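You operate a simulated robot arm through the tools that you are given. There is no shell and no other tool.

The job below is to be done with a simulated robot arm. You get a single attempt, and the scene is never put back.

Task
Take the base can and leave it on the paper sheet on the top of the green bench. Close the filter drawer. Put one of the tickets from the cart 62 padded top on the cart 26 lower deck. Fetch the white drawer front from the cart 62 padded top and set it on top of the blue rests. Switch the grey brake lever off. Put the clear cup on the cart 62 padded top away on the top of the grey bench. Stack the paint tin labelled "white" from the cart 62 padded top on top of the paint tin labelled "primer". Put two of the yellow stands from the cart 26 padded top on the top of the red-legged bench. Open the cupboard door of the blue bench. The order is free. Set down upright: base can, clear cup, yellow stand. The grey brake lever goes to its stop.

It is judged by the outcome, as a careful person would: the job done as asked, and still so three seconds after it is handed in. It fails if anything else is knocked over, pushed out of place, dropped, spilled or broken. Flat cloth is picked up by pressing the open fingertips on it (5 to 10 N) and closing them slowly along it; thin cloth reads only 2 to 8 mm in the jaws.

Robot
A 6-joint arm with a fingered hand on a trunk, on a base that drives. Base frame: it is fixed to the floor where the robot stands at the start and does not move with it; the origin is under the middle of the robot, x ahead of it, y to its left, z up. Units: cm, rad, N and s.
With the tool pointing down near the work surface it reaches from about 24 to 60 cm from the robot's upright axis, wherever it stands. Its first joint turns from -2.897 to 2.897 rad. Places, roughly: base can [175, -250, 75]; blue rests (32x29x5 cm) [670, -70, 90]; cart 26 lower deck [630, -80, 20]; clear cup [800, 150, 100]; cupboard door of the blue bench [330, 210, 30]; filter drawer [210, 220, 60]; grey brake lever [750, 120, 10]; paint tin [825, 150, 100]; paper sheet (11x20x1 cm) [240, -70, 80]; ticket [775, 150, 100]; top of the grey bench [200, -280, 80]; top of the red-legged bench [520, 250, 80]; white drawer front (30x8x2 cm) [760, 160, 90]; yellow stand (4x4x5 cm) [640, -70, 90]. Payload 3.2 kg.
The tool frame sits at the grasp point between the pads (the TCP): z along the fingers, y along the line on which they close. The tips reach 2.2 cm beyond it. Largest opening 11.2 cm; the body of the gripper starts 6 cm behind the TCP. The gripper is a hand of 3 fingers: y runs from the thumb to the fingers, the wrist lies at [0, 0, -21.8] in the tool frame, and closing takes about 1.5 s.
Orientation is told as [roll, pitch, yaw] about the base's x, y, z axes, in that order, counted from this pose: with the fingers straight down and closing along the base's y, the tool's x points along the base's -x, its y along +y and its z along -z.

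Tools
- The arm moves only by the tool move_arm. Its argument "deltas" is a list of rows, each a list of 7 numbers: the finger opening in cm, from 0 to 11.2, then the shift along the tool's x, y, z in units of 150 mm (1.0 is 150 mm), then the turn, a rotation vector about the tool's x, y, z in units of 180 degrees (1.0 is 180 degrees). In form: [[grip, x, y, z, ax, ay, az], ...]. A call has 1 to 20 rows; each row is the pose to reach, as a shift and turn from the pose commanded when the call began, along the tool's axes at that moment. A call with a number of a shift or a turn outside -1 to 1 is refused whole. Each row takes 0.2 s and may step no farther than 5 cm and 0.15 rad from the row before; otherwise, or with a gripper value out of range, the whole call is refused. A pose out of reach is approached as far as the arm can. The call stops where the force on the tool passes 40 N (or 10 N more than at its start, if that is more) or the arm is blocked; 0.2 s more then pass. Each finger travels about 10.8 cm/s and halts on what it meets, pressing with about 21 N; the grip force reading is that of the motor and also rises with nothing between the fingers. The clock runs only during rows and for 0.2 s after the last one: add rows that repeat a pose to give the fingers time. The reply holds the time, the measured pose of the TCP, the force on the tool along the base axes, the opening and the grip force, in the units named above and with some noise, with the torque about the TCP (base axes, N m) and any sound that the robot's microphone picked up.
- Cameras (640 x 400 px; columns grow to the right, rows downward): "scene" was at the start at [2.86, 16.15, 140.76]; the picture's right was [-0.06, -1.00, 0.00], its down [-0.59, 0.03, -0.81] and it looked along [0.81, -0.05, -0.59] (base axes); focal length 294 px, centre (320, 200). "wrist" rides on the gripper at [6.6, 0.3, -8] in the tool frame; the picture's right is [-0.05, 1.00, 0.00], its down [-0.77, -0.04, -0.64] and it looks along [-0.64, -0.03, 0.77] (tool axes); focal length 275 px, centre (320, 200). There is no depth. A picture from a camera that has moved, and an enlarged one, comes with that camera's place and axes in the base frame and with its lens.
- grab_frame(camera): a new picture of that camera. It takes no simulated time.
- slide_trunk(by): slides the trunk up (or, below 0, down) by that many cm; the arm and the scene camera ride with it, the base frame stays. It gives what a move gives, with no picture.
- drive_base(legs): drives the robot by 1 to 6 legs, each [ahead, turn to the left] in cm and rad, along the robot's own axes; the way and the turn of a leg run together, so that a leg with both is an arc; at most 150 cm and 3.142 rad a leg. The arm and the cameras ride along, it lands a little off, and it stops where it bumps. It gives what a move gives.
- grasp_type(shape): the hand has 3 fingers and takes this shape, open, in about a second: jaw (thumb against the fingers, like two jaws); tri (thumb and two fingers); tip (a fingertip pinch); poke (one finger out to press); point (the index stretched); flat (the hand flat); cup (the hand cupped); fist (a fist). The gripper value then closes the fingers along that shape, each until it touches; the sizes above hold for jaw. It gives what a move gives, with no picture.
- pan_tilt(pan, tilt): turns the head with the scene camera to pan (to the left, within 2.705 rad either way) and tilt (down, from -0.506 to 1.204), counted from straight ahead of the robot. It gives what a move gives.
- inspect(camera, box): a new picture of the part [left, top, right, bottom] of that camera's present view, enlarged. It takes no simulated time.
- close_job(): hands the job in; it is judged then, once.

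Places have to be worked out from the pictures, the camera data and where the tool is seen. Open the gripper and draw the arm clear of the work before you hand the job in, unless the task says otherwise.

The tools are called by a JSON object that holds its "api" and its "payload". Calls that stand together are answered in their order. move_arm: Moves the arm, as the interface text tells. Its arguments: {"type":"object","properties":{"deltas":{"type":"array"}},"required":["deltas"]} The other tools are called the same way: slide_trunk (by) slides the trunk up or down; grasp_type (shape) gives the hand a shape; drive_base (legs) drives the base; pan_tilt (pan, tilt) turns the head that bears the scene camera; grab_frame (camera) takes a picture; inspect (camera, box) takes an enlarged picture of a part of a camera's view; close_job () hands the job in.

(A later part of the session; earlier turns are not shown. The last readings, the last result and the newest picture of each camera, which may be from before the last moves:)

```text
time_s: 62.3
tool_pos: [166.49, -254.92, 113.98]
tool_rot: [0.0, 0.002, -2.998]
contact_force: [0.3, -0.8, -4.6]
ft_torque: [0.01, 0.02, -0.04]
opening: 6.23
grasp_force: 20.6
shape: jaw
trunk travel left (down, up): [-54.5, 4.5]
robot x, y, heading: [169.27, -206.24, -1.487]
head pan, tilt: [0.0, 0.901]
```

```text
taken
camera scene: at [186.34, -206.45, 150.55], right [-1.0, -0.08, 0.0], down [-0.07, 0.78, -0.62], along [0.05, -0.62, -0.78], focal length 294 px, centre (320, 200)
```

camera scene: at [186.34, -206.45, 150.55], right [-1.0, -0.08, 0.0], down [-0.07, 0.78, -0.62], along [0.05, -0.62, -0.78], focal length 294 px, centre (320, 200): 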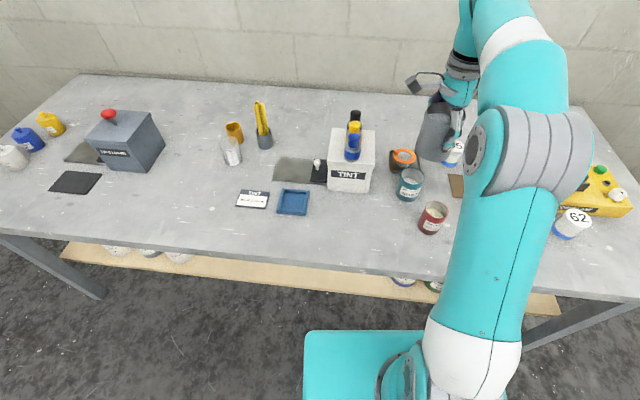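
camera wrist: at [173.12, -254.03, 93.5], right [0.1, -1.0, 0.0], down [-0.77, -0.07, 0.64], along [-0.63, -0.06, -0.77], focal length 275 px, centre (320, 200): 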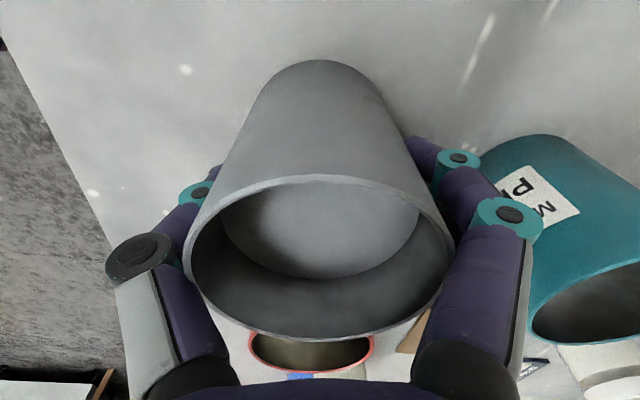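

Red and teal cans undisturbed. I back away and turn toward the green bench, staying in the aisle.

{"api": "drive_base", "payload": {"legs": [[-37, 0], [0, 1.915], [72, 0], [0, 1.14]]}}

{"api": "pan_tilt", "payload": {"pan": 0.3, "tilt": 0.75}}

{"api": "grab_frame", "payload": {"camera": "scene"}}

{"api": "grab_frame", "payload": {"camera": "wrist"}}

```text
time_s: 75.6
tool_pos: [242.21, -92.73, 113.89]
tool_rot: [0.0, 0.001, 0.038]
contact_force: [-0.6, 0.1, -3.6]
ft_torque: [-0.01, 0.01, 0.01]
opening: 6.18
grasp_force: 20.6
shape: jaw
trunk travel left (down, up): [-54.5, 4.5]
robot x, y, heading: [234.03, -140.82, 1.545]
head pan, tilt: [0.0, 0.901]
```

```text
time_s: 76.4
tool_pos: [242.34, -92.77, 114.02]
tool_rot: [0.0, 0.0, 0.038]
contact_force: [0.8, 0.4, -3.7]
ft_torque: [0.0, 0.01, -0.02]
opening: 6.15
grasp_force: 21.0
shape: jaw
trunk travel left (down, up): [-54.5, 4.5]
robot x, y, heading: [234.02, -140.84, 1.55]
head pan, tilt: [0.3, 0.75]
```

```text
taken
camera scene: at [215.44, -138.41, 151.74], right [0.96, 0.28, 0.0], down [0.19, -0.66, -0.73], along [-0.2, 0.7, -0.68], focal length 294 px, centre (320, 200)
```

scene: 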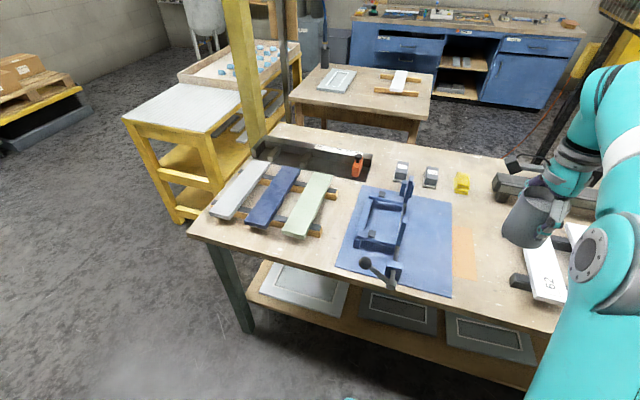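

```text
taken
camera wrist: at [235.63, -92.54, 121.89], right [0.01, 1.0, 0.0], down [0.77, -0.01, 0.64], along [0.64, -0.01, -0.77], focal length 275 px, centre (320, 200)
```

wrist: 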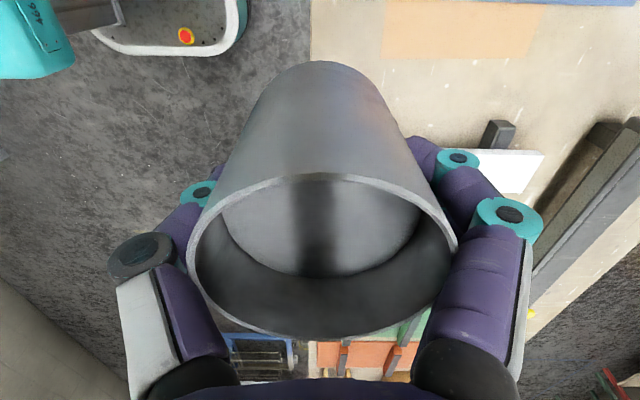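

The paper sheet looks to be the tan rectangle right of the blue mat. I zoom in to be sure.

{"api": "inspect", "payload": {"camera": "scene", "box": [320, 150, 580, 320]}}

{"api": "inspect", "payload": {"camera": "wrist", "box": [300, 0, 640, 200]}}

```text
2.35 times, centred on (450, 235) of scene
camera zoom: at [215.44, -138.41, 151.74], right [0.96, 0.28, 0.0], down [0.19, -0.66, -0.73], along [-0.2, 0.7, -0.68], focal length 693 px, centre (14, 118)
```

zoom: 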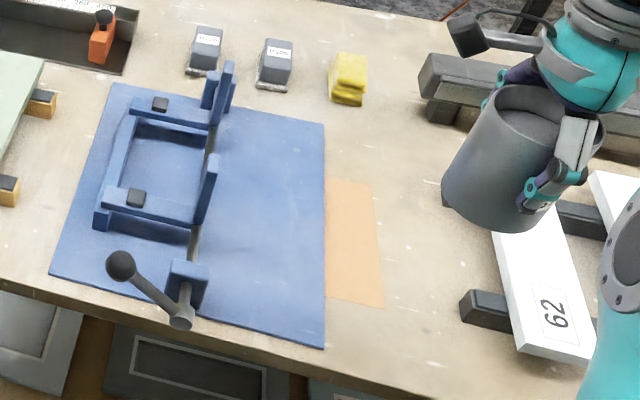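

```text
1.88 times, centred on (470, 100) of wrist
camera zoom: at [235.63, -92.54, 121.89], right [0.01, 1.0, 0.0], down [0.77, -0.01, 0.64], along [0.64, -0.01, -0.77], focal length 518 px, centre (38, 388)
```

zoom: 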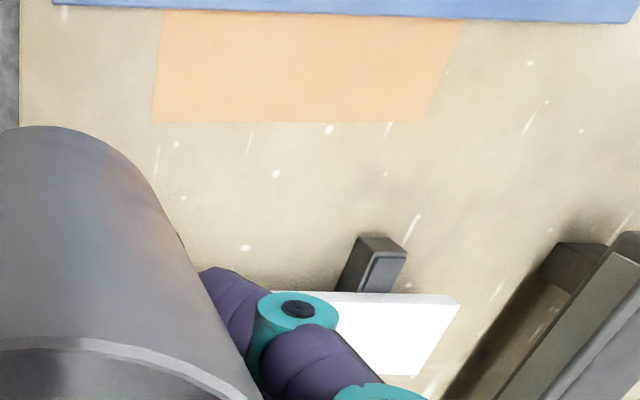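

The paper lies at x≈238.5–245, y≈-84.5 to -64.5, z≈80.6, alongside the blue mat; the bench edge is at y≈-94. I drive 16 cm closer.

{"api": "drive_base", "payload": {"legs": [[16, 0]]}}

{"api": "pan_tilt", "payload": {"pan": 0.1, "tilt": 0.95}}

{"api": "grab_frame", "payload": {"camera": "scene"}}

{"api": "grab_frame", "payload": {"camera": "wrist"}}

```text
time_s: 77.9
tool_pos: [242.81, -76.7, 113.92]
tool_rot: [-0.002, 0.0, 0.035]
contact_force: [0.3, -0.1, -4.6]
ft_torque: [-0.02, -0.01, -0.01]
opening: 6.16
grasp_force: 21.2
shape: jaw
trunk travel left (down, up): [-54.5, 4.5]
robot x, y, heading: [234.78, -124.87, 1.548]
head pan, tilt: [0.3, 0.75]
```

```text
time_s: 78.6
tool_pos: [242.78, -76.8, 113.96]
tool_rot: [0.0, 0.0, 0.037]
contact_force: [0.2, -0.6, -2.6]
ft_torque: [-0.01, 0.01, -0.03]
opening: 6.15
grasp_force: 21.0
shape: jaw
trunk travel left (down, up): [-54.5, 4.5]
robot x, y, heading: [235.17, -124.8, 1.541]
head pan, tilt: [0.099, 0.949]
```

```text
taken
camera scene: at [217.51, -123.09, 150.2], right [1.0, 0.08, 0.0], down [0.06, -0.81, -0.58], along [-0.04, 0.58, -0.81], focal length 294 px, centre (320, 200)
```

scene: 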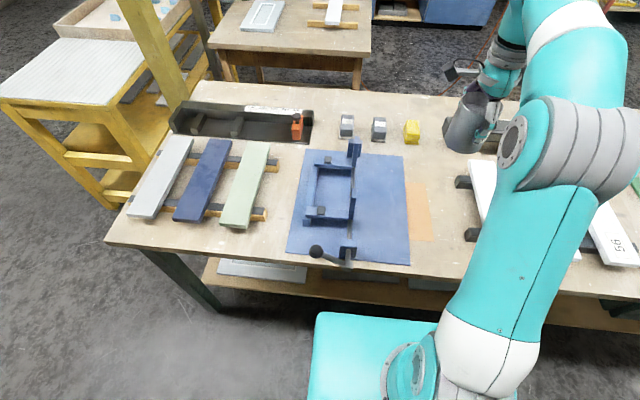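

```text
taken
camera wrist: at [236.14, -76.57, 121.88], right [0.01, 1.0, 0.0], down [0.77, -0.01, 0.64], along [0.64, -0.01, -0.77], focal length 275 px, centre (320, 200)
```

wrist: 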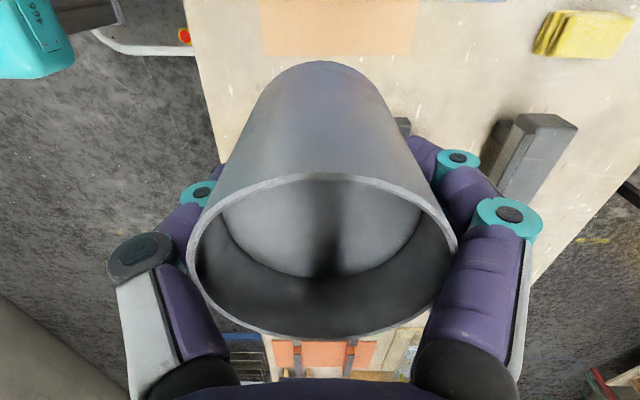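

Sheet confirmed at y centre -74.4. I shift 2.4 cm in y, lower the trunk by 12, then descend with the arm.

{"api": "move_arm", "payload": {"deltas": [[0, 0.013, 0.08, 0, 0, 0, 0], [0, 0.013, 0.16, 0, 0, 0, 0], [0, 0.013, 0.16, 0, 0, 0, 0]]}}

{"api": "slide_trunk", "payload": {"by": -12}}

{"api": "move_arm", "payload": {"deltas": [[0, 0, 0, 0.1, 0, 0, 0], [0, 0, 0, 0.25, 0, 0, 0], [0, 0, 0, 0.4, 0, 0, 0], [0, 0, 0, 0.55, 0, 0, 0], [0, 0, 0, 0.68, 0, 0, 0], [0, 0, 0, 0.76, 0, 0, 0], [0, 0, 0, 0.76, 0, 0, 0]]}}

{"api": "grab_frame", "payload": {"camera": "wrist"}}

{"api": "inspect", "payload": {"camera": "scene", "box": [360, 100, 520, 260]}}

```text
time_s: 79.4
tool_pos: [242.57, -74.37, 113.95]
tool_rot: [0.0, 0.003, 0.034]
contact_force: [-0.2, -1.2, -3.5]
ft_torque: [0.0, -0.03, -0.02]
opening: 6.12
grasp_force: 21.3
shape: jaw
trunk travel left (down, up): [-54.5, 4.5]
robot x, y, heading: [234.76, -124.86, 1.545]
head pan, tilt: [0.099, 0.949]
```

```text
time_s: 80.9
tool_pos: [242.61, -74.48, 101.95]
tool_rot: [0.0, 0.0, 0.035]
contact_force: [-0.1, -0.9, -4.3]
ft_torque: [-0.01, -0.02, 0.02]
opening: 6.12
grasp_force: 20.4
shape: jaw
trunk travel left (down, up): [-42.5, 16.5]
robot x, y, heading: [234.53, -124.88, 1.546]
head pan, tilt: [0.099, 0.949]
```

```text
time_s: 82.5
tool_pos: [242.49, -74.55, 90.62]
tool_rot: [-0.001, 0.0, 0.036]
contact_force: [-0.1, 0.5, -3.4]
ft_torque: [-0.02, -0.02, 0.0]
opening: 6.14
grasp_force: 21.4
shape: jaw
trunk travel left (down, up): [-42.5, 16.5]
robot x, y, heading: [234.79, -124.79, 1.546]
head pan, tilt: [0.099, 0.949]
```

```text
taken
camera wrist: at [235.92, -74.29, 98.48], right [0.01, 1.0, 0.0], down [0.77, -0.01, 0.64], along [0.64, -0.01, -0.77], focal length 275 px, centre (320, 200)
```

wrist: 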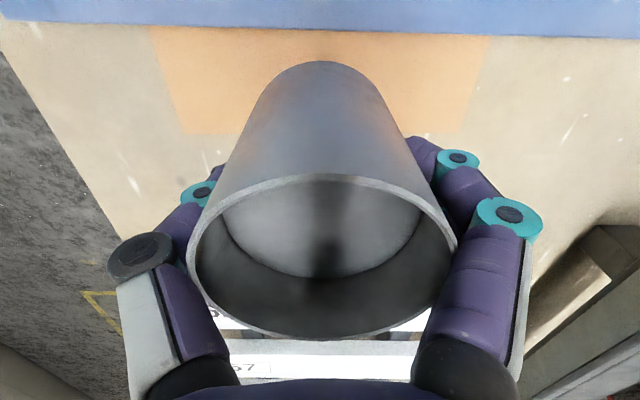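

```text
2.50 times, centred on (440, 180) of scene
camera zoom: at [217.51, -123.1, 138.19], right [1.0, 0.08, 0.0], down [0.06, -0.81, -0.58], along [-0.04, 0.58, -0.81], focal length 736 px, centre (20, 250)
```

zoom: 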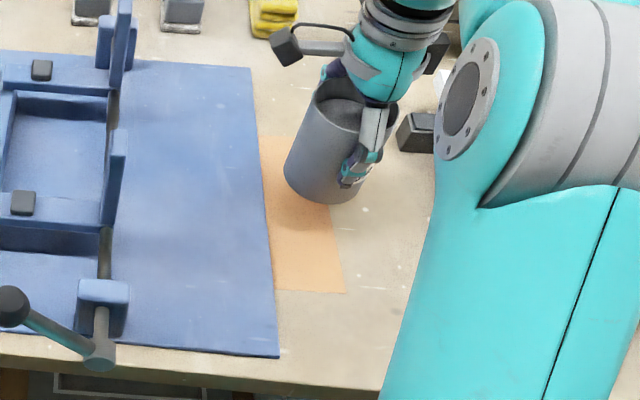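

Can bottom lines up over the sheet (238.9–245.7) just clear of the mat. I descend slowly and watch the force.

{"api": "move_arm", "payload": {"deltas": [[0, 0, 0, 0.06, 0, 0, 0], [0, 0, 0, 0.12, 0, 0, 0], [0, 0, 0, 0.17, 0, 0, 0], [0, 0, 0, 0.21, 0, 0, 0], [0, 0, 0, 0.24, 0, 0, 0], [0, 0, 0, 0.24, 0, 0, 0]]}}

{"api": "inspect", "payload": {"camera": "scene", "box": [380, 120, 480, 200]}}

```text
time_s: 83.9
tool_pos: [242.34, -74.44, 86.95]
tool_rot: [0.002, 0.0, 0.035]
contact_force: [-0.6, 0.4, -3.2]
ft_torque: [-0.01, 0.0, 0.01]
opening: 6.12
grasp_force: 20.5
shape: jaw
trunk travel left (down, up): [-42.5, 16.5]
robot x, y, heading: [234.61, -125.01, 1.549]
head pan, tilt: [0.099, 0.949]
```

```text
5.00 times, centred on (430, 160) of scene
camera zoom: at [217.51, -123.1, 138.19], right [1.0, 0.08, 0.0], down [0.06, -0.81, -0.58], along [-0.04, 0.58, -0.81], focal length 1472 px, centre (-230, 400)
```

zoom: 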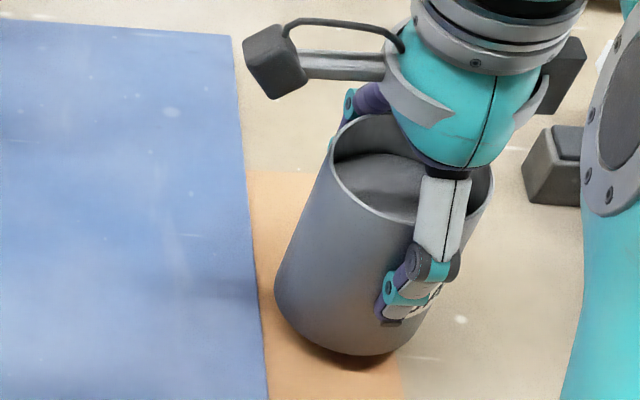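

Nearly down; I continue in 1.5–2 mm steps until contact.

{"api": "move_arm", "payload": {"deltas": [[0, 0, 0, 0.012, 0, 0, 0], [0, 0, 0, 0.024, 0, 0, 0], [0, 0, 0, 0.036, 0, 0, 0], [0, 0, 0, 0.048, 0, 0, 0], [0, 0, 0, 0.06, 0, 0, 0], [0, 0, 0, 0.06, 0, 0, 0]]}}

```text
time_s: 85.3
tool_pos: [242.59, -74.53, 85.96]
tool_rot: [0.0, 0.002, 0.034]
contact_force: [0.4, -0.1, -3.0]
ft_torque: [0.01, 0.0, -0.04]
opening: 6.11
grasp_force: 21.4
shape: jaw
trunk travel left (down, up): [-42.5, 16.5]
robot x, y, heading: [234.41, -124.51, 1.545]
head pan, tilt: [0.099, 0.949]
```

No contact yet; a few more small steps.

{"api": "move_arm", "payload": {"deltas": [[0, 0, 0, 0.008, 0, 0, 0], [0, 0, 0, 0.016, 0, 0, 0], [0, 0, 0, 0.024, 0, 0, 0], [0, 0, 0, 0.032, 0, 0, 0], [0, 0, 0, 0.032, 0, 0, 0]]}}

```text
time_s: 86.5
tool_pos: [242.47, -74.61, 85.67]
tool_rot: [0.0, 0.0, 0.033]
contact_force: [-1.1, 0.3, 0.9]
ft_torque: [0.07, -0.02, 0.03]
opening: 6.14
grasp_force: 20.8
shape: jaw
trunk travel left (down, up): [-42.5, 16.5]
robot x, y, heading: [234.61, -124.81, 1.549]
head pan, tilt: [0.099, 0.949]
```

Force changed from -3 to +0.9 N: the can is resting. I open slowly.

{"api": "move_arm", "payload": {"deltas": [[6.4, 0, 0, 0, 0, 0, 0], [6.9, 0, 0, 0, 0, 0, 0], [7.5, 0, 0, 0, 0, 0, 0], [8.3, 0, 0, 0, 0, 0, 0], [9.3, 0, 0, 0, 0, 0, 0], [10, 0, 0, 0, 0, 0, 0], [10, 0, 0, 0, 0, 0, 0]]}}

{"api": "grab_frame", "payload": {"camera": "wrist"}}

```text
time_s: 88.1
tool_pos: [242.54, -74.41, 85.6]
tool_rot: [0.0, -0.001, 0.035]
contact_force: [0.3, 0.2, 0.0]
ft_torque: [0.01, -0.03, -0.01]
opening: 9.97
grasp_force: 0.0
shape: jaw
trunk travel left (down, up): [-42.5, 16.5]
robot x, y, heading: [234.57, -125.13, 1.549]
head pan, tilt: [0.099, 0.949]
```

```text
taken
camera wrist: at [235.88, -74.35, 93.57], right [0.01, 1.0, 0.0], down [0.77, -0.01, 0.64], along [0.64, -0.01, -0.77], focal length 275 px, centre (320, 200)
```

wrist: 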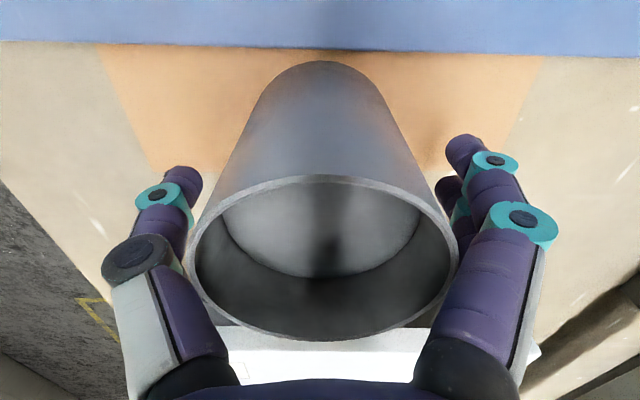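

Released. I raise the hand straight up and check the can.

{"api": "move_arm", "payload": {"deltas": [[10.6, 0, 0, -0.08, 0, 0, 0], [10.6, 0, 0, -0.2, 0, 0, 0], [10.6, 0, 0, -0.4, 0, 0, 0], [10.6, 0, 0, -0.65, 0, 0, 0], [10.6, 0, 0, -0.95, 0, 0, 0], [10.6, 0, 0, -0.95, 0, 0, 0]]}}

{"api": "slide_trunk", "payload": {"by": 12}}

{"api": "grab_frame", "payload": {"camera": "wrist"}}

{"api": "inspect", "payload": {"camera": "scene", "box": [280, 80, 520, 260]}}

```text
time_s: 89.5
tool_pos: [242.54, -74.21, 99.78]
tool_rot: [0.0, 0.002, 0.037]
contact_force: [0.0, -0.1, 0.3]
ft_torque: [0.0, 0.04, 0.01]
opening: 10.6
grasp_force: 0.2
shape: jaw
trunk travel left (down, up): [-42.5, 16.5]
robot x, y, heading: [234.35, -125.0, 1.543]
head pan, tilt: [0.099, 0.949]
```

```text
time_s: 91.0
tool_pos: [242.47, -74.13, 111.68]
tool_rot: [0.0, 0.0, 0.035]
contact_force: [-0.6, -0.6, 0.6]
ft_torque: [-0.02, -0.02, 0.0]
opening: 10.56
grasp_force: 0.0
shape: jaw
trunk travel left (down, up): [-54.5, 4.5]
robot x, y, heading: [234.46, -124.78, 1.548]
head pan, tilt: [0.099, 0.949]
```

```text
taken
camera wrist: at [235.79, -73.96, 119.58], right [0.01, 1.0, 0.0], down [0.77, -0.01, 0.64], along [0.64, -0.01, -0.77], focal length 275 px, centre (320, 200)
```

wrist: 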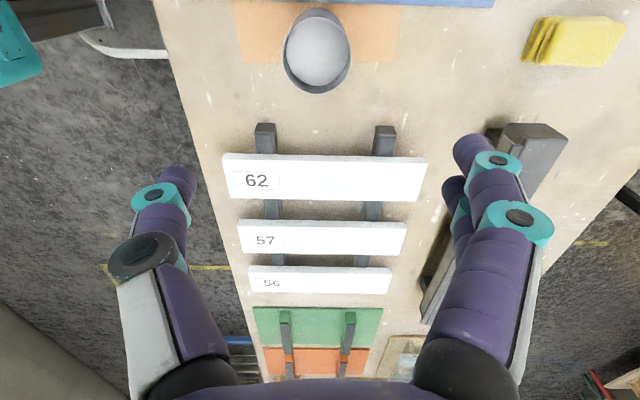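

```text
2.22 times, centred on (400, 170) of scene
camera zoom: at [217.5, -123.13, 150.19], right [1.0, 0.08, 0.0], down [0.06, -0.81, -0.58], along [-0.04, 0.58, -0.81], focal length 654 px, centre (142, 267)
```

zoom: 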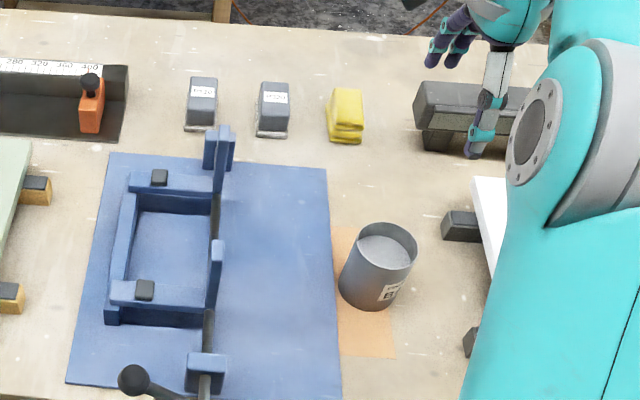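

Base can is upright on the paper. Next the blue bench; I look at the passages between the benches to plan the route.

{"api": "pan_tilt", "payload": {"pan": 0.2, "tilt": 0.4}}

{"api": "grab_frame", "payload": {"camera": "scene"}}

{"api": "pan_tilt", "payload": {"pan": -1.3, "tilt": 0.35}}

{"api": "grab_frame", "payload": {"camera": "scene"}}

```text
time_s: 92.0
tool_pos: [242.42, -74.08, 111.67]
tool_rot: [0.0, 0.0, 0.034]
contact_force: [0.1, -0.1, 0.0]
ft_torque: [-0.01, -0.01, -0.01]
opening: 10.59
grasp_force: 0.1
shape: jaw
trunk travel left (down, up): [-54.5, 4.5]
robot x, y, heading: [234.72, -124.39, 1.547]
head pan, tilt: [0.201, 0.4]
```

```text
taken
camera scene: at [216.43, -121.27, 154.85], right [0.98, 0.18, 0.0], down [0.07, -0.38, -0.92], along [-0.16, 0.91, -0.39], focal length 294 px, centre (320, 200)
```

scene: 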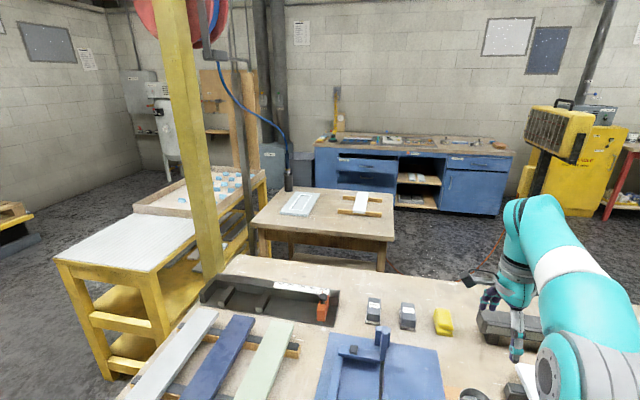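

```text
time_s: 93.6
tool_pos: [242.41, -74.18, 111.63]
tool_rot: [0.001, 0.0, 0.036]
contact_force: [-0.7, 0.3, -0.2]
ft_torque: [0.02, -0.03, -0.03]
opening: 10.56
grasp_force: 0.1
shape: jaw
trunk travel left (down, up): [-54.5, 4.5]
robot x, y, heading: [234.64, -125.06, 1.545]
head pan, tilt: [-1.3, 0.351]
```

```text
taken
camera scene: at [227.08, -128.1, 155.31], right [0.24, -0.97, 0.0], down [-0.33, -0.08, -0.94], along [0.91, 0.23, -0.34], focal length 294 px, centre (320, 200)
```

scene: 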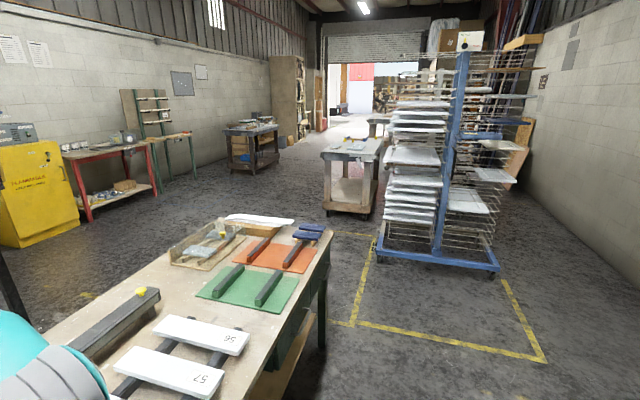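

The far end of the green bench is open at x≈385+. I zoom on the area between it and the blue bench to spot the heater stand.

{"api": "pan_tilt", "payload": {"pan": -0.35, "tilt": 0.4}}

{"api": "grab_frame", "payload": {"camera": "scene"}}

{"api": "pan_tilt", "payload": {"pan": -0.9, "tilt": 0.4}}

{"api": "grab_frame", "payload": {"camera": "scene"}}

```text
time_s: 94.8
tool_pos: [242.41, -74.15, 111.66]
tool_rot: [0.001, 0.0, 0.034]
contact_force: [-0.4, -0.6, 0.2]
ft_torque: [-0.01, -0.02, -0.01]
opening: 10.59
grasp_force: 0.0
shape: jaw
trunk travel left (down, up): [-54.5, 4.5]
robot x, y, heading: [234.6, -125.22, 1.544]
head pan, tilt: [-0.351, 0.4]
```

```text
taken
camera scene: at [221.45, -121.77, 154.86], right [0.93, -0.37, 0.0], down [-0.14, -0.36, -0.92], along [0.34, 0.86, -0.39], focal length 294 px, centre (320, 200)
```

scene: 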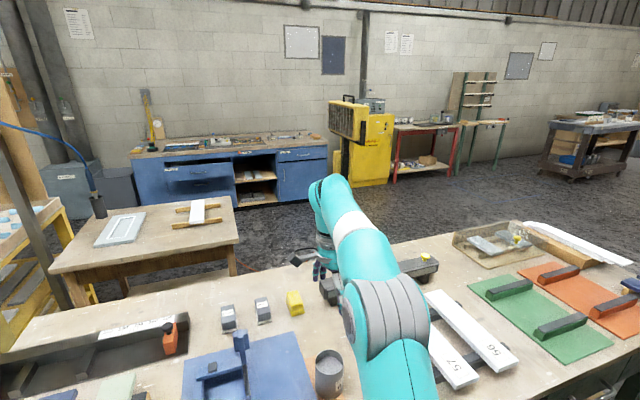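

```text
time_s: 95.8
tool_pos: [242.38, -74.11, 111.58]
tool_rot: [0.0, -0.001, 0.033]
contact_force: [-0.1, 0.4, -0.9]
ft_torque: [-0.02, 0.0, 0.0]
opening: 10.58
grasp_force: 0.1
shape: jaw
trunk travel left (down, up): [-54.5, 4.5]
robot x, y, heading: [234.7, -125.13, 1.548]
head pan, tilt: [-0.901, 0.4]
```

```text
taken
camera scene: at [225.44, -124.8, 154.86], right [0.6, -0.8, 0.0], down [-0.31, -0.23, -0.92], along [0.73, 0.56, -0.39], focal length 294 px, centre (320, 200)
```

scene: 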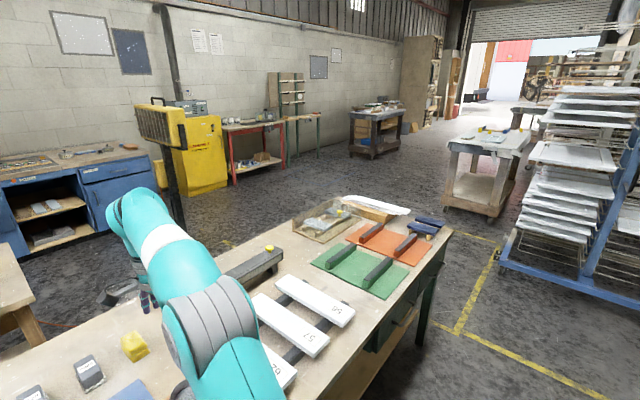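

Heater stand triangulates to about (306, 47); the passage at x≈415–470 between the green bench and the rack is clear. I tuck the arm in a little, then drive round the far end of the green bench.

{"api": "move_arm", "payload": {"deltas": [[10.6, 0, -0.25, 0, 0, 0, 0], [10.6, 0, -0.5, 0, 0, 0, 0], [10.6, 0, -0.75, 0, 0, 0, 0], [10.6, 0, -1.0, 0, 0, 0, 0], [10.6, 0, -1.0, 0, 0, 0, 0]]}}

{"api": "drive_base", "payload": {"legs": [[-12, 0], [0, -1.5], [100, 0], [85, 0]]}}

{"api": "pan_tilt", "payload": {"pan": 0.6, "tilt": 0.5}}

{"api": "grab_frame", "payload": {"camera": "scene"}}

{"api": "pan_tilt", "payload": {"pan": -0.2, "tilt": 0.4}}

{"api": "grab_frame", "payload": {"camera": "scene"}}

```text
time_s: 97.0
tool_pos: [243.13, -89.18, 111.55]
tool_rot: [-0.001, -0.001, 0.036]
contact_force: [0.1, -0.2, 0.0]
ft_torque: [0.0, 0.04, 0.03]
opening: 10.61
grasp_force: 0.0
shape: jaw
trunk travel left (down, up): [-54.5, 4.5]
robot x, y, heading: [234.9, -125.02, 1.543]
head pan, tilt: [-0.901, 0.4]
```

```text
time_s: 110.9
tool_pos: [457.85, -130.64, 111.54]
tool_rot: [0.0, 0.0, -1.437]
contact_force: [0.7, 1.3, -0.4]
ft_torque: [0.03, 0.03, 0.04]
opening: 10.6
grasp_force: 0.0
shape: jaw
trunk travel left (down, up): [-54.5, 4.5]
robot x, y, heading: [421.28, -125.78, 0.074]
head pan, tilt: [-0.901, 0.4]
```

```text
time_s: 112.5
tool_pos: [457.72, -130.56, 111.43]
tool_rot: [-0.001, 0.0, -1.436]
contact_force: [-0.3, 0.1, -0.2]
ft_torque: [-0.02, 0.01, -0.01]
opening: 10.58
grasp_force: 0.1
shape: jaw
trunk travel left (down, up): [-54.5, 4.5]
robot x, y, heading: [420.78, -125.78, 0.074]
head pan, tilt: [0.6, 0.499]
```

```text
taken
camera scene: at [421.44, -103.8, 153.94], right [0.63, -0.78, 0.0], down [-0.37, -0.3, -0.88], along [0.69, 0.55, -0.48], focal length 294 px, centre (320, 200)
```

scene: 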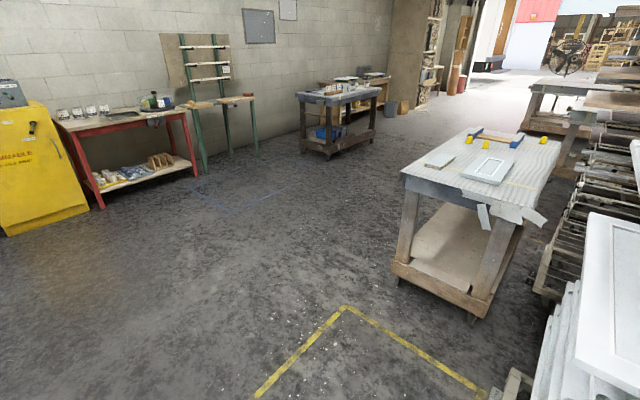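

```text
time_s: 113.6
tool_pos: [457.82, -130.53, 111.54]
tool_rot: [0.0, 0.0, -1.436]
contact_force: [-0.4, -0.7, -0.4]
ft_torque: [0.0, 0.01, 0.02]
opening: 10.61
grasp_force: 0.1
shape: jaw
trunk travel left (down, up): [-54.5, 4.5]
robot x, y, heading: [421.23, -125.72, 0.071]
head pan, tilt: [-0.201, 0.4]
```

```text
taken
camera scene: at [423.53, -110.63, 154.86], right [-0.12, -0.99, 0.0], down [-0.39, 0.05, -0.92], along [0.91, -0.11, -0.39], focal length 294 px, centre (320, 200)
```

scene: 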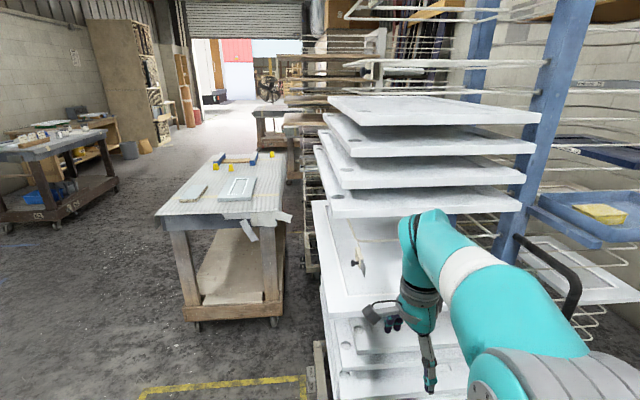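

Cart 26 is ahead (x≈640), cart 62 beyond on the left. I turn left and drive toward the blue bench side.

{"api": "drive_base", "payload": {"legs": [[0, 1.5], [130, 0], [120, 0], [0, 1.0]]}}

{"api": "pan_tilt", "payload": {"pan": 0.0, "tilt": 0.5}}

{"api": "grab_frame", "payload": {"camera": "scene"}}

```text
time_s: 132.0
tool_pos: [382.09, 145.56, 111.49]
tool_rot: [0.002, 0.001, 1.13]
contact_force: [0.4, 0.2, 0.6]
ft_torque: [-0.02, -0.02, 0.01]
opening: 10.57
grasp_force: 0.0
shape: jaw
trunk travel left (down, up): [-54.5, 4.5]
robot x, y, heading: [409.92, 121.61, 2.64]
head pan, tilt: [-0.201, 0.4]
```

```text
time_s: 132.8
tool_pos: [382.14, 145.55, 111.49]
tool_rot: [-0.001, 0.0, 1.13]
contact_force: [0.1, 0.0, 0.4]
ft_torque: [0.0, 0.01, 0.02]
opening: 10.59
grasp_force: 0.0
shape: jaw
trunk travel left (down, up): [-54.5, 4.5]
robot x, y, heading: [409.88, 122.11, 2.645]
head pan, tilt: [0.0, 0.499]
```

```text
taken
camera scene: at [399.44, 108.66, 153.95], right [0.48, 0.88, 0.0], down [0.42, -0.23, -0.88], along [-0.77, 0.42, -0.48], focal length 294 px, centre (320, 200)
```

scene: 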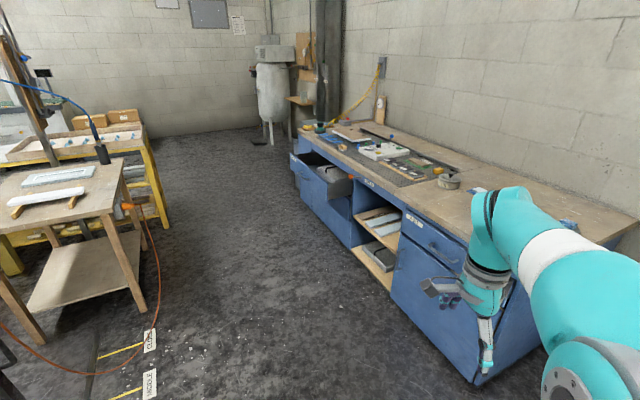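

I have a clear view of the blue bench: front face y≈218, door at right with its handle on the left, filter drawer open at the left. I check the floor on the left for obstacles before driving along.

{"api": "pan_tilt", "payload": {"pan": 0.45, "tilt": 0.75}}

{"api": "grab_frame", "payload": {"camera": "scene"}}

{"api": "pan_tilt", "payload": {"pan": -0.2, "tilt": 0.5}}

{"api": "inspect", "payload": {"camera": "scene", "box": [180, 120, 480, 400]}}

```text
time_s: 133.7
tool_pos: [382.13, 145.58, 111.57]
tool_rot: [0.001, 0.001, 1.131]
contact_force: [0.0, 0.3, -0.6]
ft_torque: [0.0, -0.03, 0.03]
opening: 10.58
grasp_force: 0.1
shape: jaw
trunk travel left (down, up): [-54.5, 4.5]
robot x, y, heading: [410.21, 121.42, 2.64]
head pan, tilt: [0.45, 0.75]
```

```text
taken
camera scene: at [399.15, 104.71, 151.75], right [0.05, 1.0, 0.0], down [0.68, -0.03, -0.73], along [-0.73, 0.04, -0.68], focal length 294 px, centre (320, 200)
```

scene: 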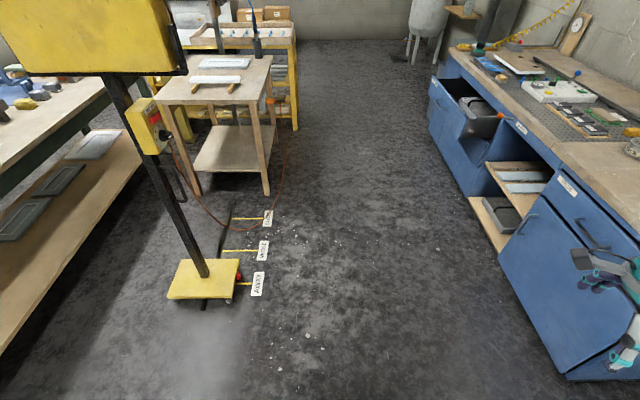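

```text
time_s: 134.7
tool_pos: [382.11, 145.55, 111.45]
tool_rot: [0.001, 0.001, 1.129]
contact_force: [0.6, 0.2, 0.3]
ft_torque: [0.01, 0.0, -0.01]
opening: 10.57
grasp_force: 0.0
shape: jaw
trunk travel left (down, up): [-54.5, 4.5]
robot x, y, heading: [409.5, 121.96, 2.643]
head pan, tilt: [-0.201, 0.499]
```

```text
1.43 times, centred on (330, 260) of scene
camera zoom: at [400.46, 110.15, 153.94], right [0.64, 0.77, 0.0], down [0.37, -0.31, -0.88], along [-0.67, 0.56, -0.48], focal length 421 px, centre (306, 114)
```

zoom: 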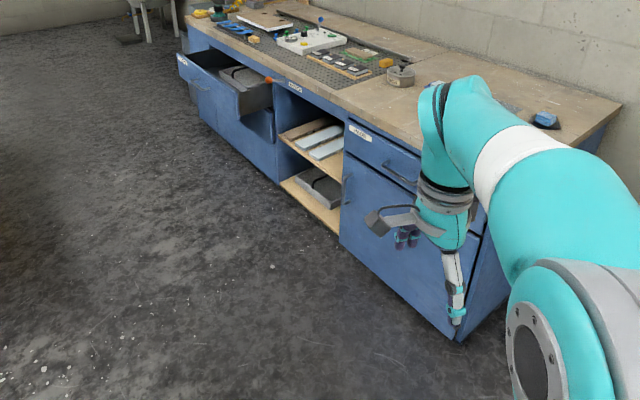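

The aisle is clear (heater base at about (302, 43)). Filter drawer front: x≈183–248, y≈199, top z≈70. I drive to stand in front of it.

{"api": "drive_base", "payload": {"legs": [[0, 0.376], [100, 0], [96, 0], [0, -1.448]]}}

{"api": "pan_tilt", "payload": {"pan": 0.0, "tilt": 0.7}}

{"api": "grab_frame", "payload": {"camera": "scene"}}

```text
time_s: 149.2
tool_pos: [226.32, 187.59, 111.47]
tool_rot: [-0.001, 0.0, -0.027]
contact_force: [0.3, -0.4, 0.1]
ft_torque: [-0.02, 0.0, -0.02]
opening: 10.59
grasp_force: 0.1
shape: jaw
trunk travel left (down, up): [-54.5, 4.5]
robot x, y, heading: [215.56, 152.03, 1.483]
head pan, tilt: [-0.201, 0.499]
```

```text
time_s: 149.9
tool_pos: [226.45, 187.74, 111.44]
tool_rot: [0.0, 0.001, -0.029]
contact_force: [0.4, 0.1, -0.2]
ft_torque: [0.03, -0.02, 0.02]
opening: 10.6
grasp_force: 0.1
shape: jaw
trunk travel left (down, up): [-54.5, 4.5]
robot x, y, heading: [215.22, 152.45, 1.486]
head pan, tilt: [0.0, 0.7]
```

```text
taken
camera scene: at [199.55, 156.6, 152.18], right [1.0, -0.09, 0.0], down [-0.06, -0.64, -0.77], along [0.07, 0.76, -0.64], focal length 294 px, centre (320, 200)
```

scene: 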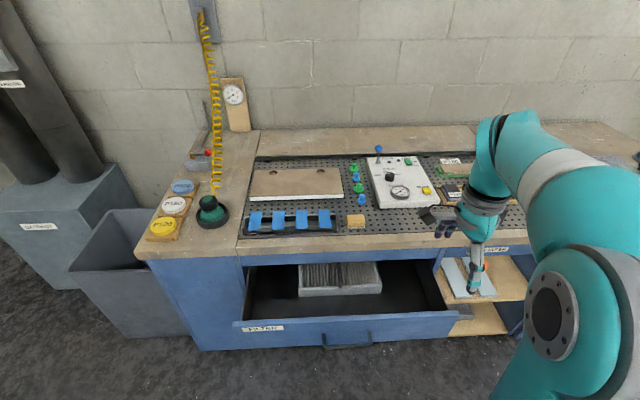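

The drawer front is at y≈197 with its handle at x≈204–219, z≈62. I'll back up a bit, point the closed fingers forward (+y) at x≈232, and push with the arm.

{"api": "drive_base", "payload": {"legs": [[-12, 0]]}}

{"api": "move_arm", "payload": {"deltas": [[8, -0.05, 0.07, 0, -0.0455, 0, 0], [5, -0.1, 0.14, 0, -0.091, 0, 0], [3, -0.15, 0.21, 0, -0.1365, 0, 0], [0, -0.2, 0.28, 0, -0.182, 0, 0], [0, -0.25, 0.35, 0, -0.2275, 0, 0], [0, -0.3, 0.42, 0, -0.273, 0, 0], [0, -0.35, 0.49, 0, -0.3185, 0, 0], [0, -0.4, 0.56, 0, -0.364, 0, 0], [0, -0.44, 0.63, 0, -0.4095, 0, 0], [0, -0.44, 0.7, 0, -0.455, 0, 0], [0, -0.44, 0.75, 0, -0.5, 0, 0], [0, -0.44, 0.75, 0, -0.5, 0, 0]]}}

{"api": "grab_frame", "payload": {"camera": "scene"}}

{"api": "grab_frame", "payload": {"camera": "wrist"}}

```text
time_s: 151.2
tool_pos: [225.42, 175.24, 111.61]
tool_rot: [0.002, 0.0, -0.026]
contact_force: [0.8, 0.4, 0.2]
ft_torque: [0.01, 0.04, 0.02]
opening: 10.57
grasp_force: 0.1
shape: jaw
trunk travel left (down, up): [-54.5, 4.5]
robot x, y, heading: [215.32, 140.05, 1.485]
head pan, tilt: [0.0, 0.7]
```

```text
time_s: 153.8
tool_pos: [233.87, 186.65, 116.57]
tool_rot: [1.568, 0.004, -0.024]
contact_force: [0.7, 0.5, -0.3]
ft_torque: [0.02, 0.0, 0.0]
opening: 0.0
grasp_force: 20.8
shape: jaw
out of reach, approached as far as the arm can: row 10, 11, 12
trunk travel left (down, up): [-54.5, 4.5]
robot x, y, heading: [214.61, 140.54, 1.487]
head pan, tilt: [0.0, 0.7]
```

```text
taken
camera scene: at [198.47, 144.3, 152.17], right [1.0, -0.09, 0.0], down [-0.06, -0.64, -0.77], along [0.07, 0.76, -0.64], focal length 294 px, centre (320, 200)
```

scene: 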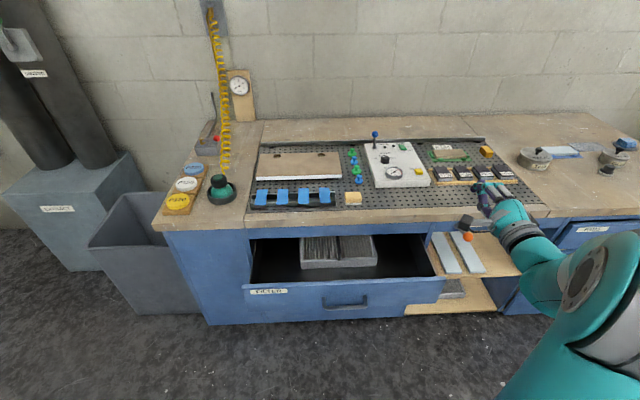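

```text
taken
camera wrist: at [226.98, 178.97, 116.81], right [0.05, 0.0, 1.0], down [0.75, -0.66, -0.04], along [0.65, 0.76, -0.03], focal length 275 px, centre (320, 200)
```

wrist: 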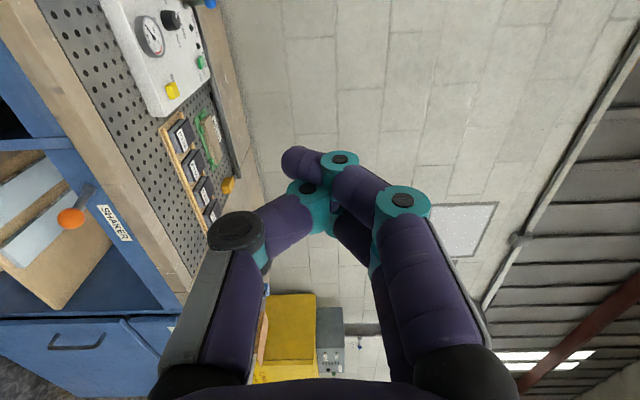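

The hand points forward. I lower the trunk so the fingers are level with the drawer panel (z≈62–65).

{"api": "slide_trunk", "payload": {"by": -51}}

{"api": "grab_frame", "payload": {"camera": "scene"}}

{"api": "grab_frame", "payload": {"camera": "wrist"}}

```text
refused: -51 is not a number from -40 to 40
```

```text
taken
camera scene: at [198.47, 144.3, 152.17], right [1.0, -0.09, 0.0], down [-0.06, -0.64, -0.77], along [0.07, 0.76, -0.64], focal length 294 px, centre (320, 200)
```

scene: 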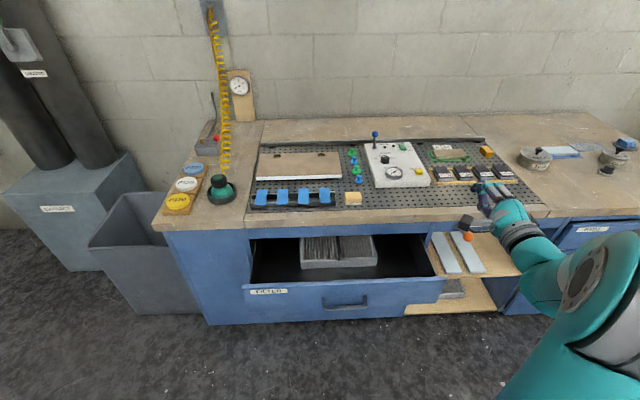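

```text
taken
camera wrist: at [226.98, 178.97, 116.81], right [0.05, 0.0, 1.0], down [0.75, -0.66, -0.04], along [0.65, 0.76, -0.03], focal length 275 px, centre (320, 200)
```

wrist: 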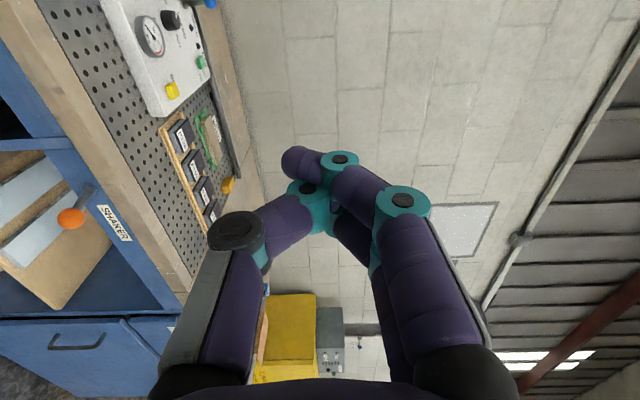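

The slide is limited to 40 per call; I do it in two steps.

{"api": "slide_trunk", "payload": {"by": -40}}

{"api": "slide_trunk", "payload": {"by": -12}}

{"api": "grab_frame", "payload": {"camera": "scene"}}

{"api": "grab_frame", "payload": {"camera": "wrist"}}

```text
time_s: 157.6
tool_pos: [233.76, 186.78, 76.59]
tool_rot: [1.568, 0.002, -0.026]
contact_force: [-0.4, -0.3, -0.5]
ft_torque: [-0.01, 0.01, 0.01]
opening: 0.01
grasp_force: 20.7
shape: jaw
trunk travel left (down, up): [-14.5, 44.5]
robot x, y, heading: [214.69, 140.2, 1.483]
head pan, tilt: [0.0, 0.7]
```

```text
time_s: 159.1
tool_pos: [233.86, 186.65, 64.5]
tool_rot: [1.569, 0.001, -0.024]
contact_force: [0.9, 0.5, 0.0]
ft_torque: [-0.01, 0.01, -0.02]
opening: 0.0
grasp_force: 21.1
shape: jaw
trunk travel left (down, up): [-2.5, 56.5]
robot x, y, heading: [214.73, 140.26, 1.487]
head pan, tilt: [0.0, 0.7]
```

```text
taken
camera scene: at [198.48, 144.31, 100.17], right [1.0, -0.09, 0.0], down [-0.06, -0.64, -0.76], along [0.07, 0.76, -0.64], focal length 294 px, centre (320, 200)
```

scene: 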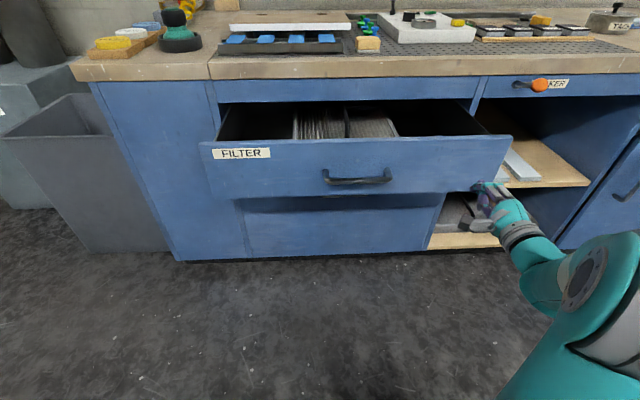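

```text
taken
camera wrist: at [226.97, 178.98, 64.8], right [0.05, 0.0, 1.0], down [0.75, -0.66, -0.04], along [0.65, 0.76, -0.03], focal length 275 px, centre (320, 200)
```

wrist: 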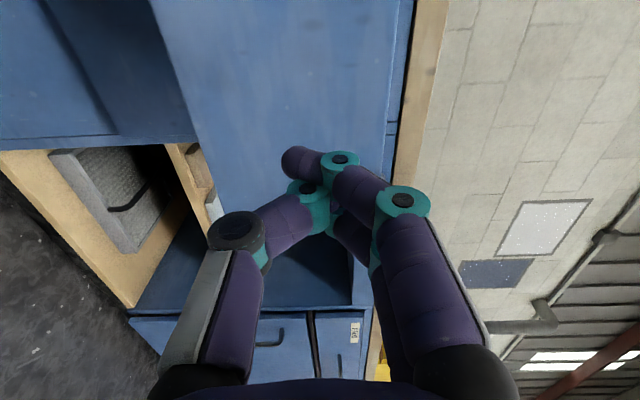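

Fingertips are level with the panel (panel z≈56–70, right end x≈246). I advance along +y to find contact.

{"api": "move_arm", "payload": {"deltas": [[0, 0, 0, 0.1, 0, 0, 0], [0, 0, 0, 0.2, 0, 0, 0], [0, 0, 0, 0.3, 0, 0, 0], [0, 0, 0, 0.4, 0, 0, 0], [0, 0, 0, 0.5, 0, 0, 0], [0, 0, 0, 0.6, 0, 0, 0], [0, 0, 0, 0.7, 0, 0, 0], [0, 0, 0, 0.8, 0, 0, 0]]}}

{"api": "grab_frame", "payload": {"camera": "scene"}}

```text
time_s: 160.9
tool_pos: [234.2, 198.79, 64.5]
tool_rot: [1.568, 0.003, -0.024]
contact_force: [-1.3, -2.9, 0.5]
ft_torque: [0.0, 0.0, -0.02]
opening: 0.0
grasp_force: 21.6
shape: jaw
trunk travel left (down, up): [-2.5, 56.5]
robot x, y, heading: [214.83, 140.58, 1.482]
head pan, tilt: [0.0, 0.7]
```

```text
taken
camera scene: at [198.48, 144.3, 100.17], right [1.0, -0.09, 0.0], down [-0.06, -0.64, -0.77], along [0.07, 0.76, -0.64], focal length 294 px, centre (320, 200)
```

scene: 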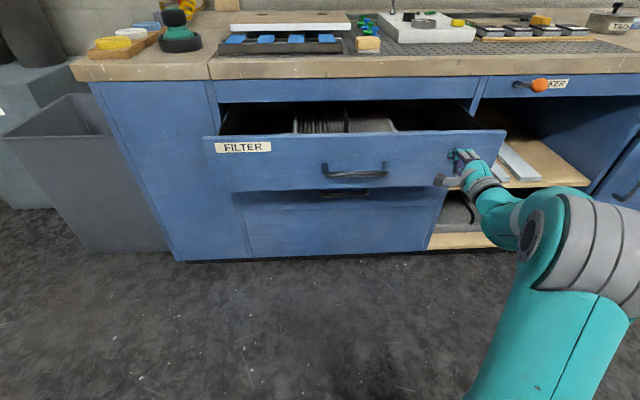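

The drawer is moving with only ~3 N. I keep pushing.

{"api": "move_arm", "payload": {"deltas": [[0, 0, 0, 0.1, 0, 0, 0], [0, 0, 0, 0.2, 0, 0, 0], [0, 0, 0, 0.3, 0, 0, 0], [0, 0, 0, 0.4, 0, 0, 0], [0, 0, 0, 0.5, 0, 0, 0], [0, 0, 0, 0.6, 0, 0, 0], [0, 0, 0, 0.7, 0, 0, 0], [0, 0, 0, 0.8, 0, 0, 0], [0, 0, 0, 0.9, 0, 0, 0], [0, 0, 0, 1.0, 0, 0, 0]]}}

{"api": "grab_frame", "payload": {"camera": "scene"}}

```text
time_s: 163.1
tool_pos: [234.39, 213.63, 64.43]
tool_rot: [1.568, 0.002, -0.025]
contact_force: [0.2, -0.5, -1.0]
ft_torque: [-0.03, -0.03, -0.01]
opening: 0.02
grasp_force: 20.7
shape: jaw
trunk travel left (down, up): [-2.5, 56.5]
robot x, y, heading: [214.59, 140.38, 1.482]
head pan, tilt: [0.0, 0.7]
```

```text
taken
camera scene: at [198.48, 144.31, 100.17], right [1.0, -0.09, 0.0], down [-0.06, -0.64, -0.77], along [0.07, 0.76, -0.64], focal length 294 px, centre (320, 200)
```

scene: 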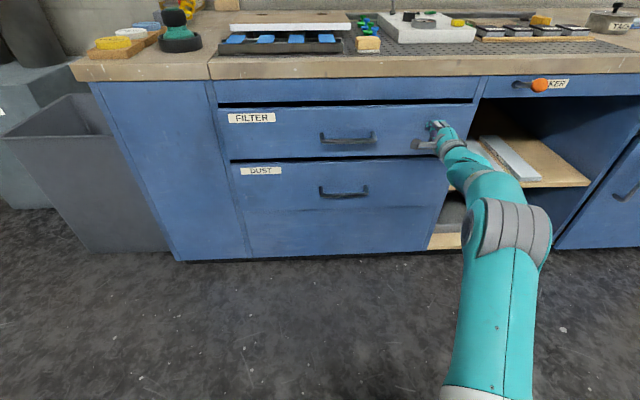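

Almost closed; I press on in small steps until it stops.

{"api": "move_arm", "payload": {"deltas": [[0, 0, 0, 0.05, 0, 0, 0], [0, 0, 0, 0.1, 0, 0, 0], [0, 0, 0, 0.15, 0, 0, 0], [0, 0, 0, 0.2, 0, 0, 0], [0, 0, 0, 0.25, 0, 0, 0], [0, 0, 0, 0.3, 0, 0, 0]]}}

{"api": "inspect", "payload": {"camera": "scene", "box": [200, 70, 520, 270]}}

```text
time_s: 163.8
tool_pos: [234.57, 215.12, 64.63]
tool_rot: [1.568, 0.003, -0.026]
contact_force: [-7.8, -28.5, 0.0]
ft_torque: [0.0, 0.0, 0.02]
opening: 0.01
grasp_force: 20.9
shape: jaw
trunk travel left (down, up): [-2.5, 56.5]
robot x, y, heading: [214.59, 140.19, 1.485]
head pan, tilt: [0.0, 0.7]
stopped in row 3: the force on the tool passed its limit at 46 N (the readings are from after the stop); the commanded pose is now the measured one
```

```text
2.00 times, centred on (360, 170) of scene
camera zoom: at [198.42, 144.02, 100.17], right [1.0, -0.09, 0.0], down [-0.06, -0.64, -0.77], along [0.07, 0.76, -0.64], focal length 589 px, centre (240, 260)
```

zoom: 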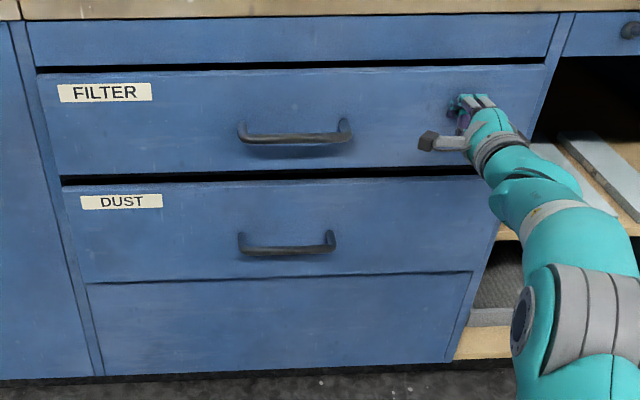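

The drawer hit its stop (46 N) and is fully closed. I retract the hand from it.

{"api": "move_arm", "payload": {"deltas": [[0, 0, 0, -0.1, 0, 0, 0], [0, 0, 0, -0.3, 0, 0, 0], [0, 0, 0, -0.6, 0, 0, 0], [0, 0, 0, -0.9, 0, 0, 0], [0, 0, 0, -1.0, 0, 0, 0]]}}

{"api": "move_arm", "payload": {"deltas": [[0, 0, 0, -0.3, 0, 0, 0], [0, 0, 0, -0.6, 0, 0, 0], [0, 0, 0, -0.8, 0, 0, 0], [0, 0, 0, -0.8, 0, 0, 0]]}}

{"api": "grab_frame", "payload": {"camera": "scene"}}

```text
time_s: 165.0
tool_pos: [234.14, 200.42, 64.52]
tool_rot: [1.566, 0.003, -0.026]
contact_force: [0.5, -0.3, 0.1]
ft_torque: [0.02, 0.01, 0.02]
opening: 0.02
grasp_force: 21.3
shape: jaw
trunk travel left (down, up): [-2.5, 56.5]
robot x, y, heading: [214.4, 140.23, 1.484]
head pan, tilt: [0.0, 0.7]
```

```text
time_s: 166.0
tool_pos: [233.75, 188.55, 64.53]
tool_rot: [1.565, 0.003, -0.026]
contact_force: [-0.2, -0.3, -0.5]
ft_torque: [0.01, 0.03, -0.02]
opening: 0.0
grasp_force: 20.5
shape: jaw
trunk travel left (down, up): [-2.5, 56.5]
robot x, y, heading: [214.93, 140.36, 1.482]
head pan, tilt: [0.0, 0.7]
```

```text
taken
camera scene: at [198.47, 144.28, 100.17], right [1.0, -0.09, 0.0], down [-0.06, -0.64, -0.76], along [0.07, 0.76, -0.64], focal length 294 px, centre (320, 200)
```

scene: 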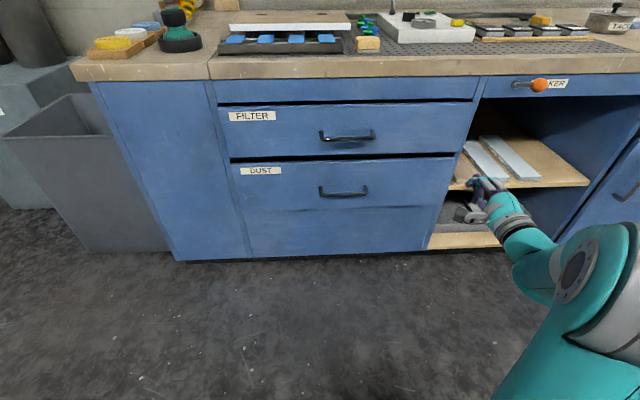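

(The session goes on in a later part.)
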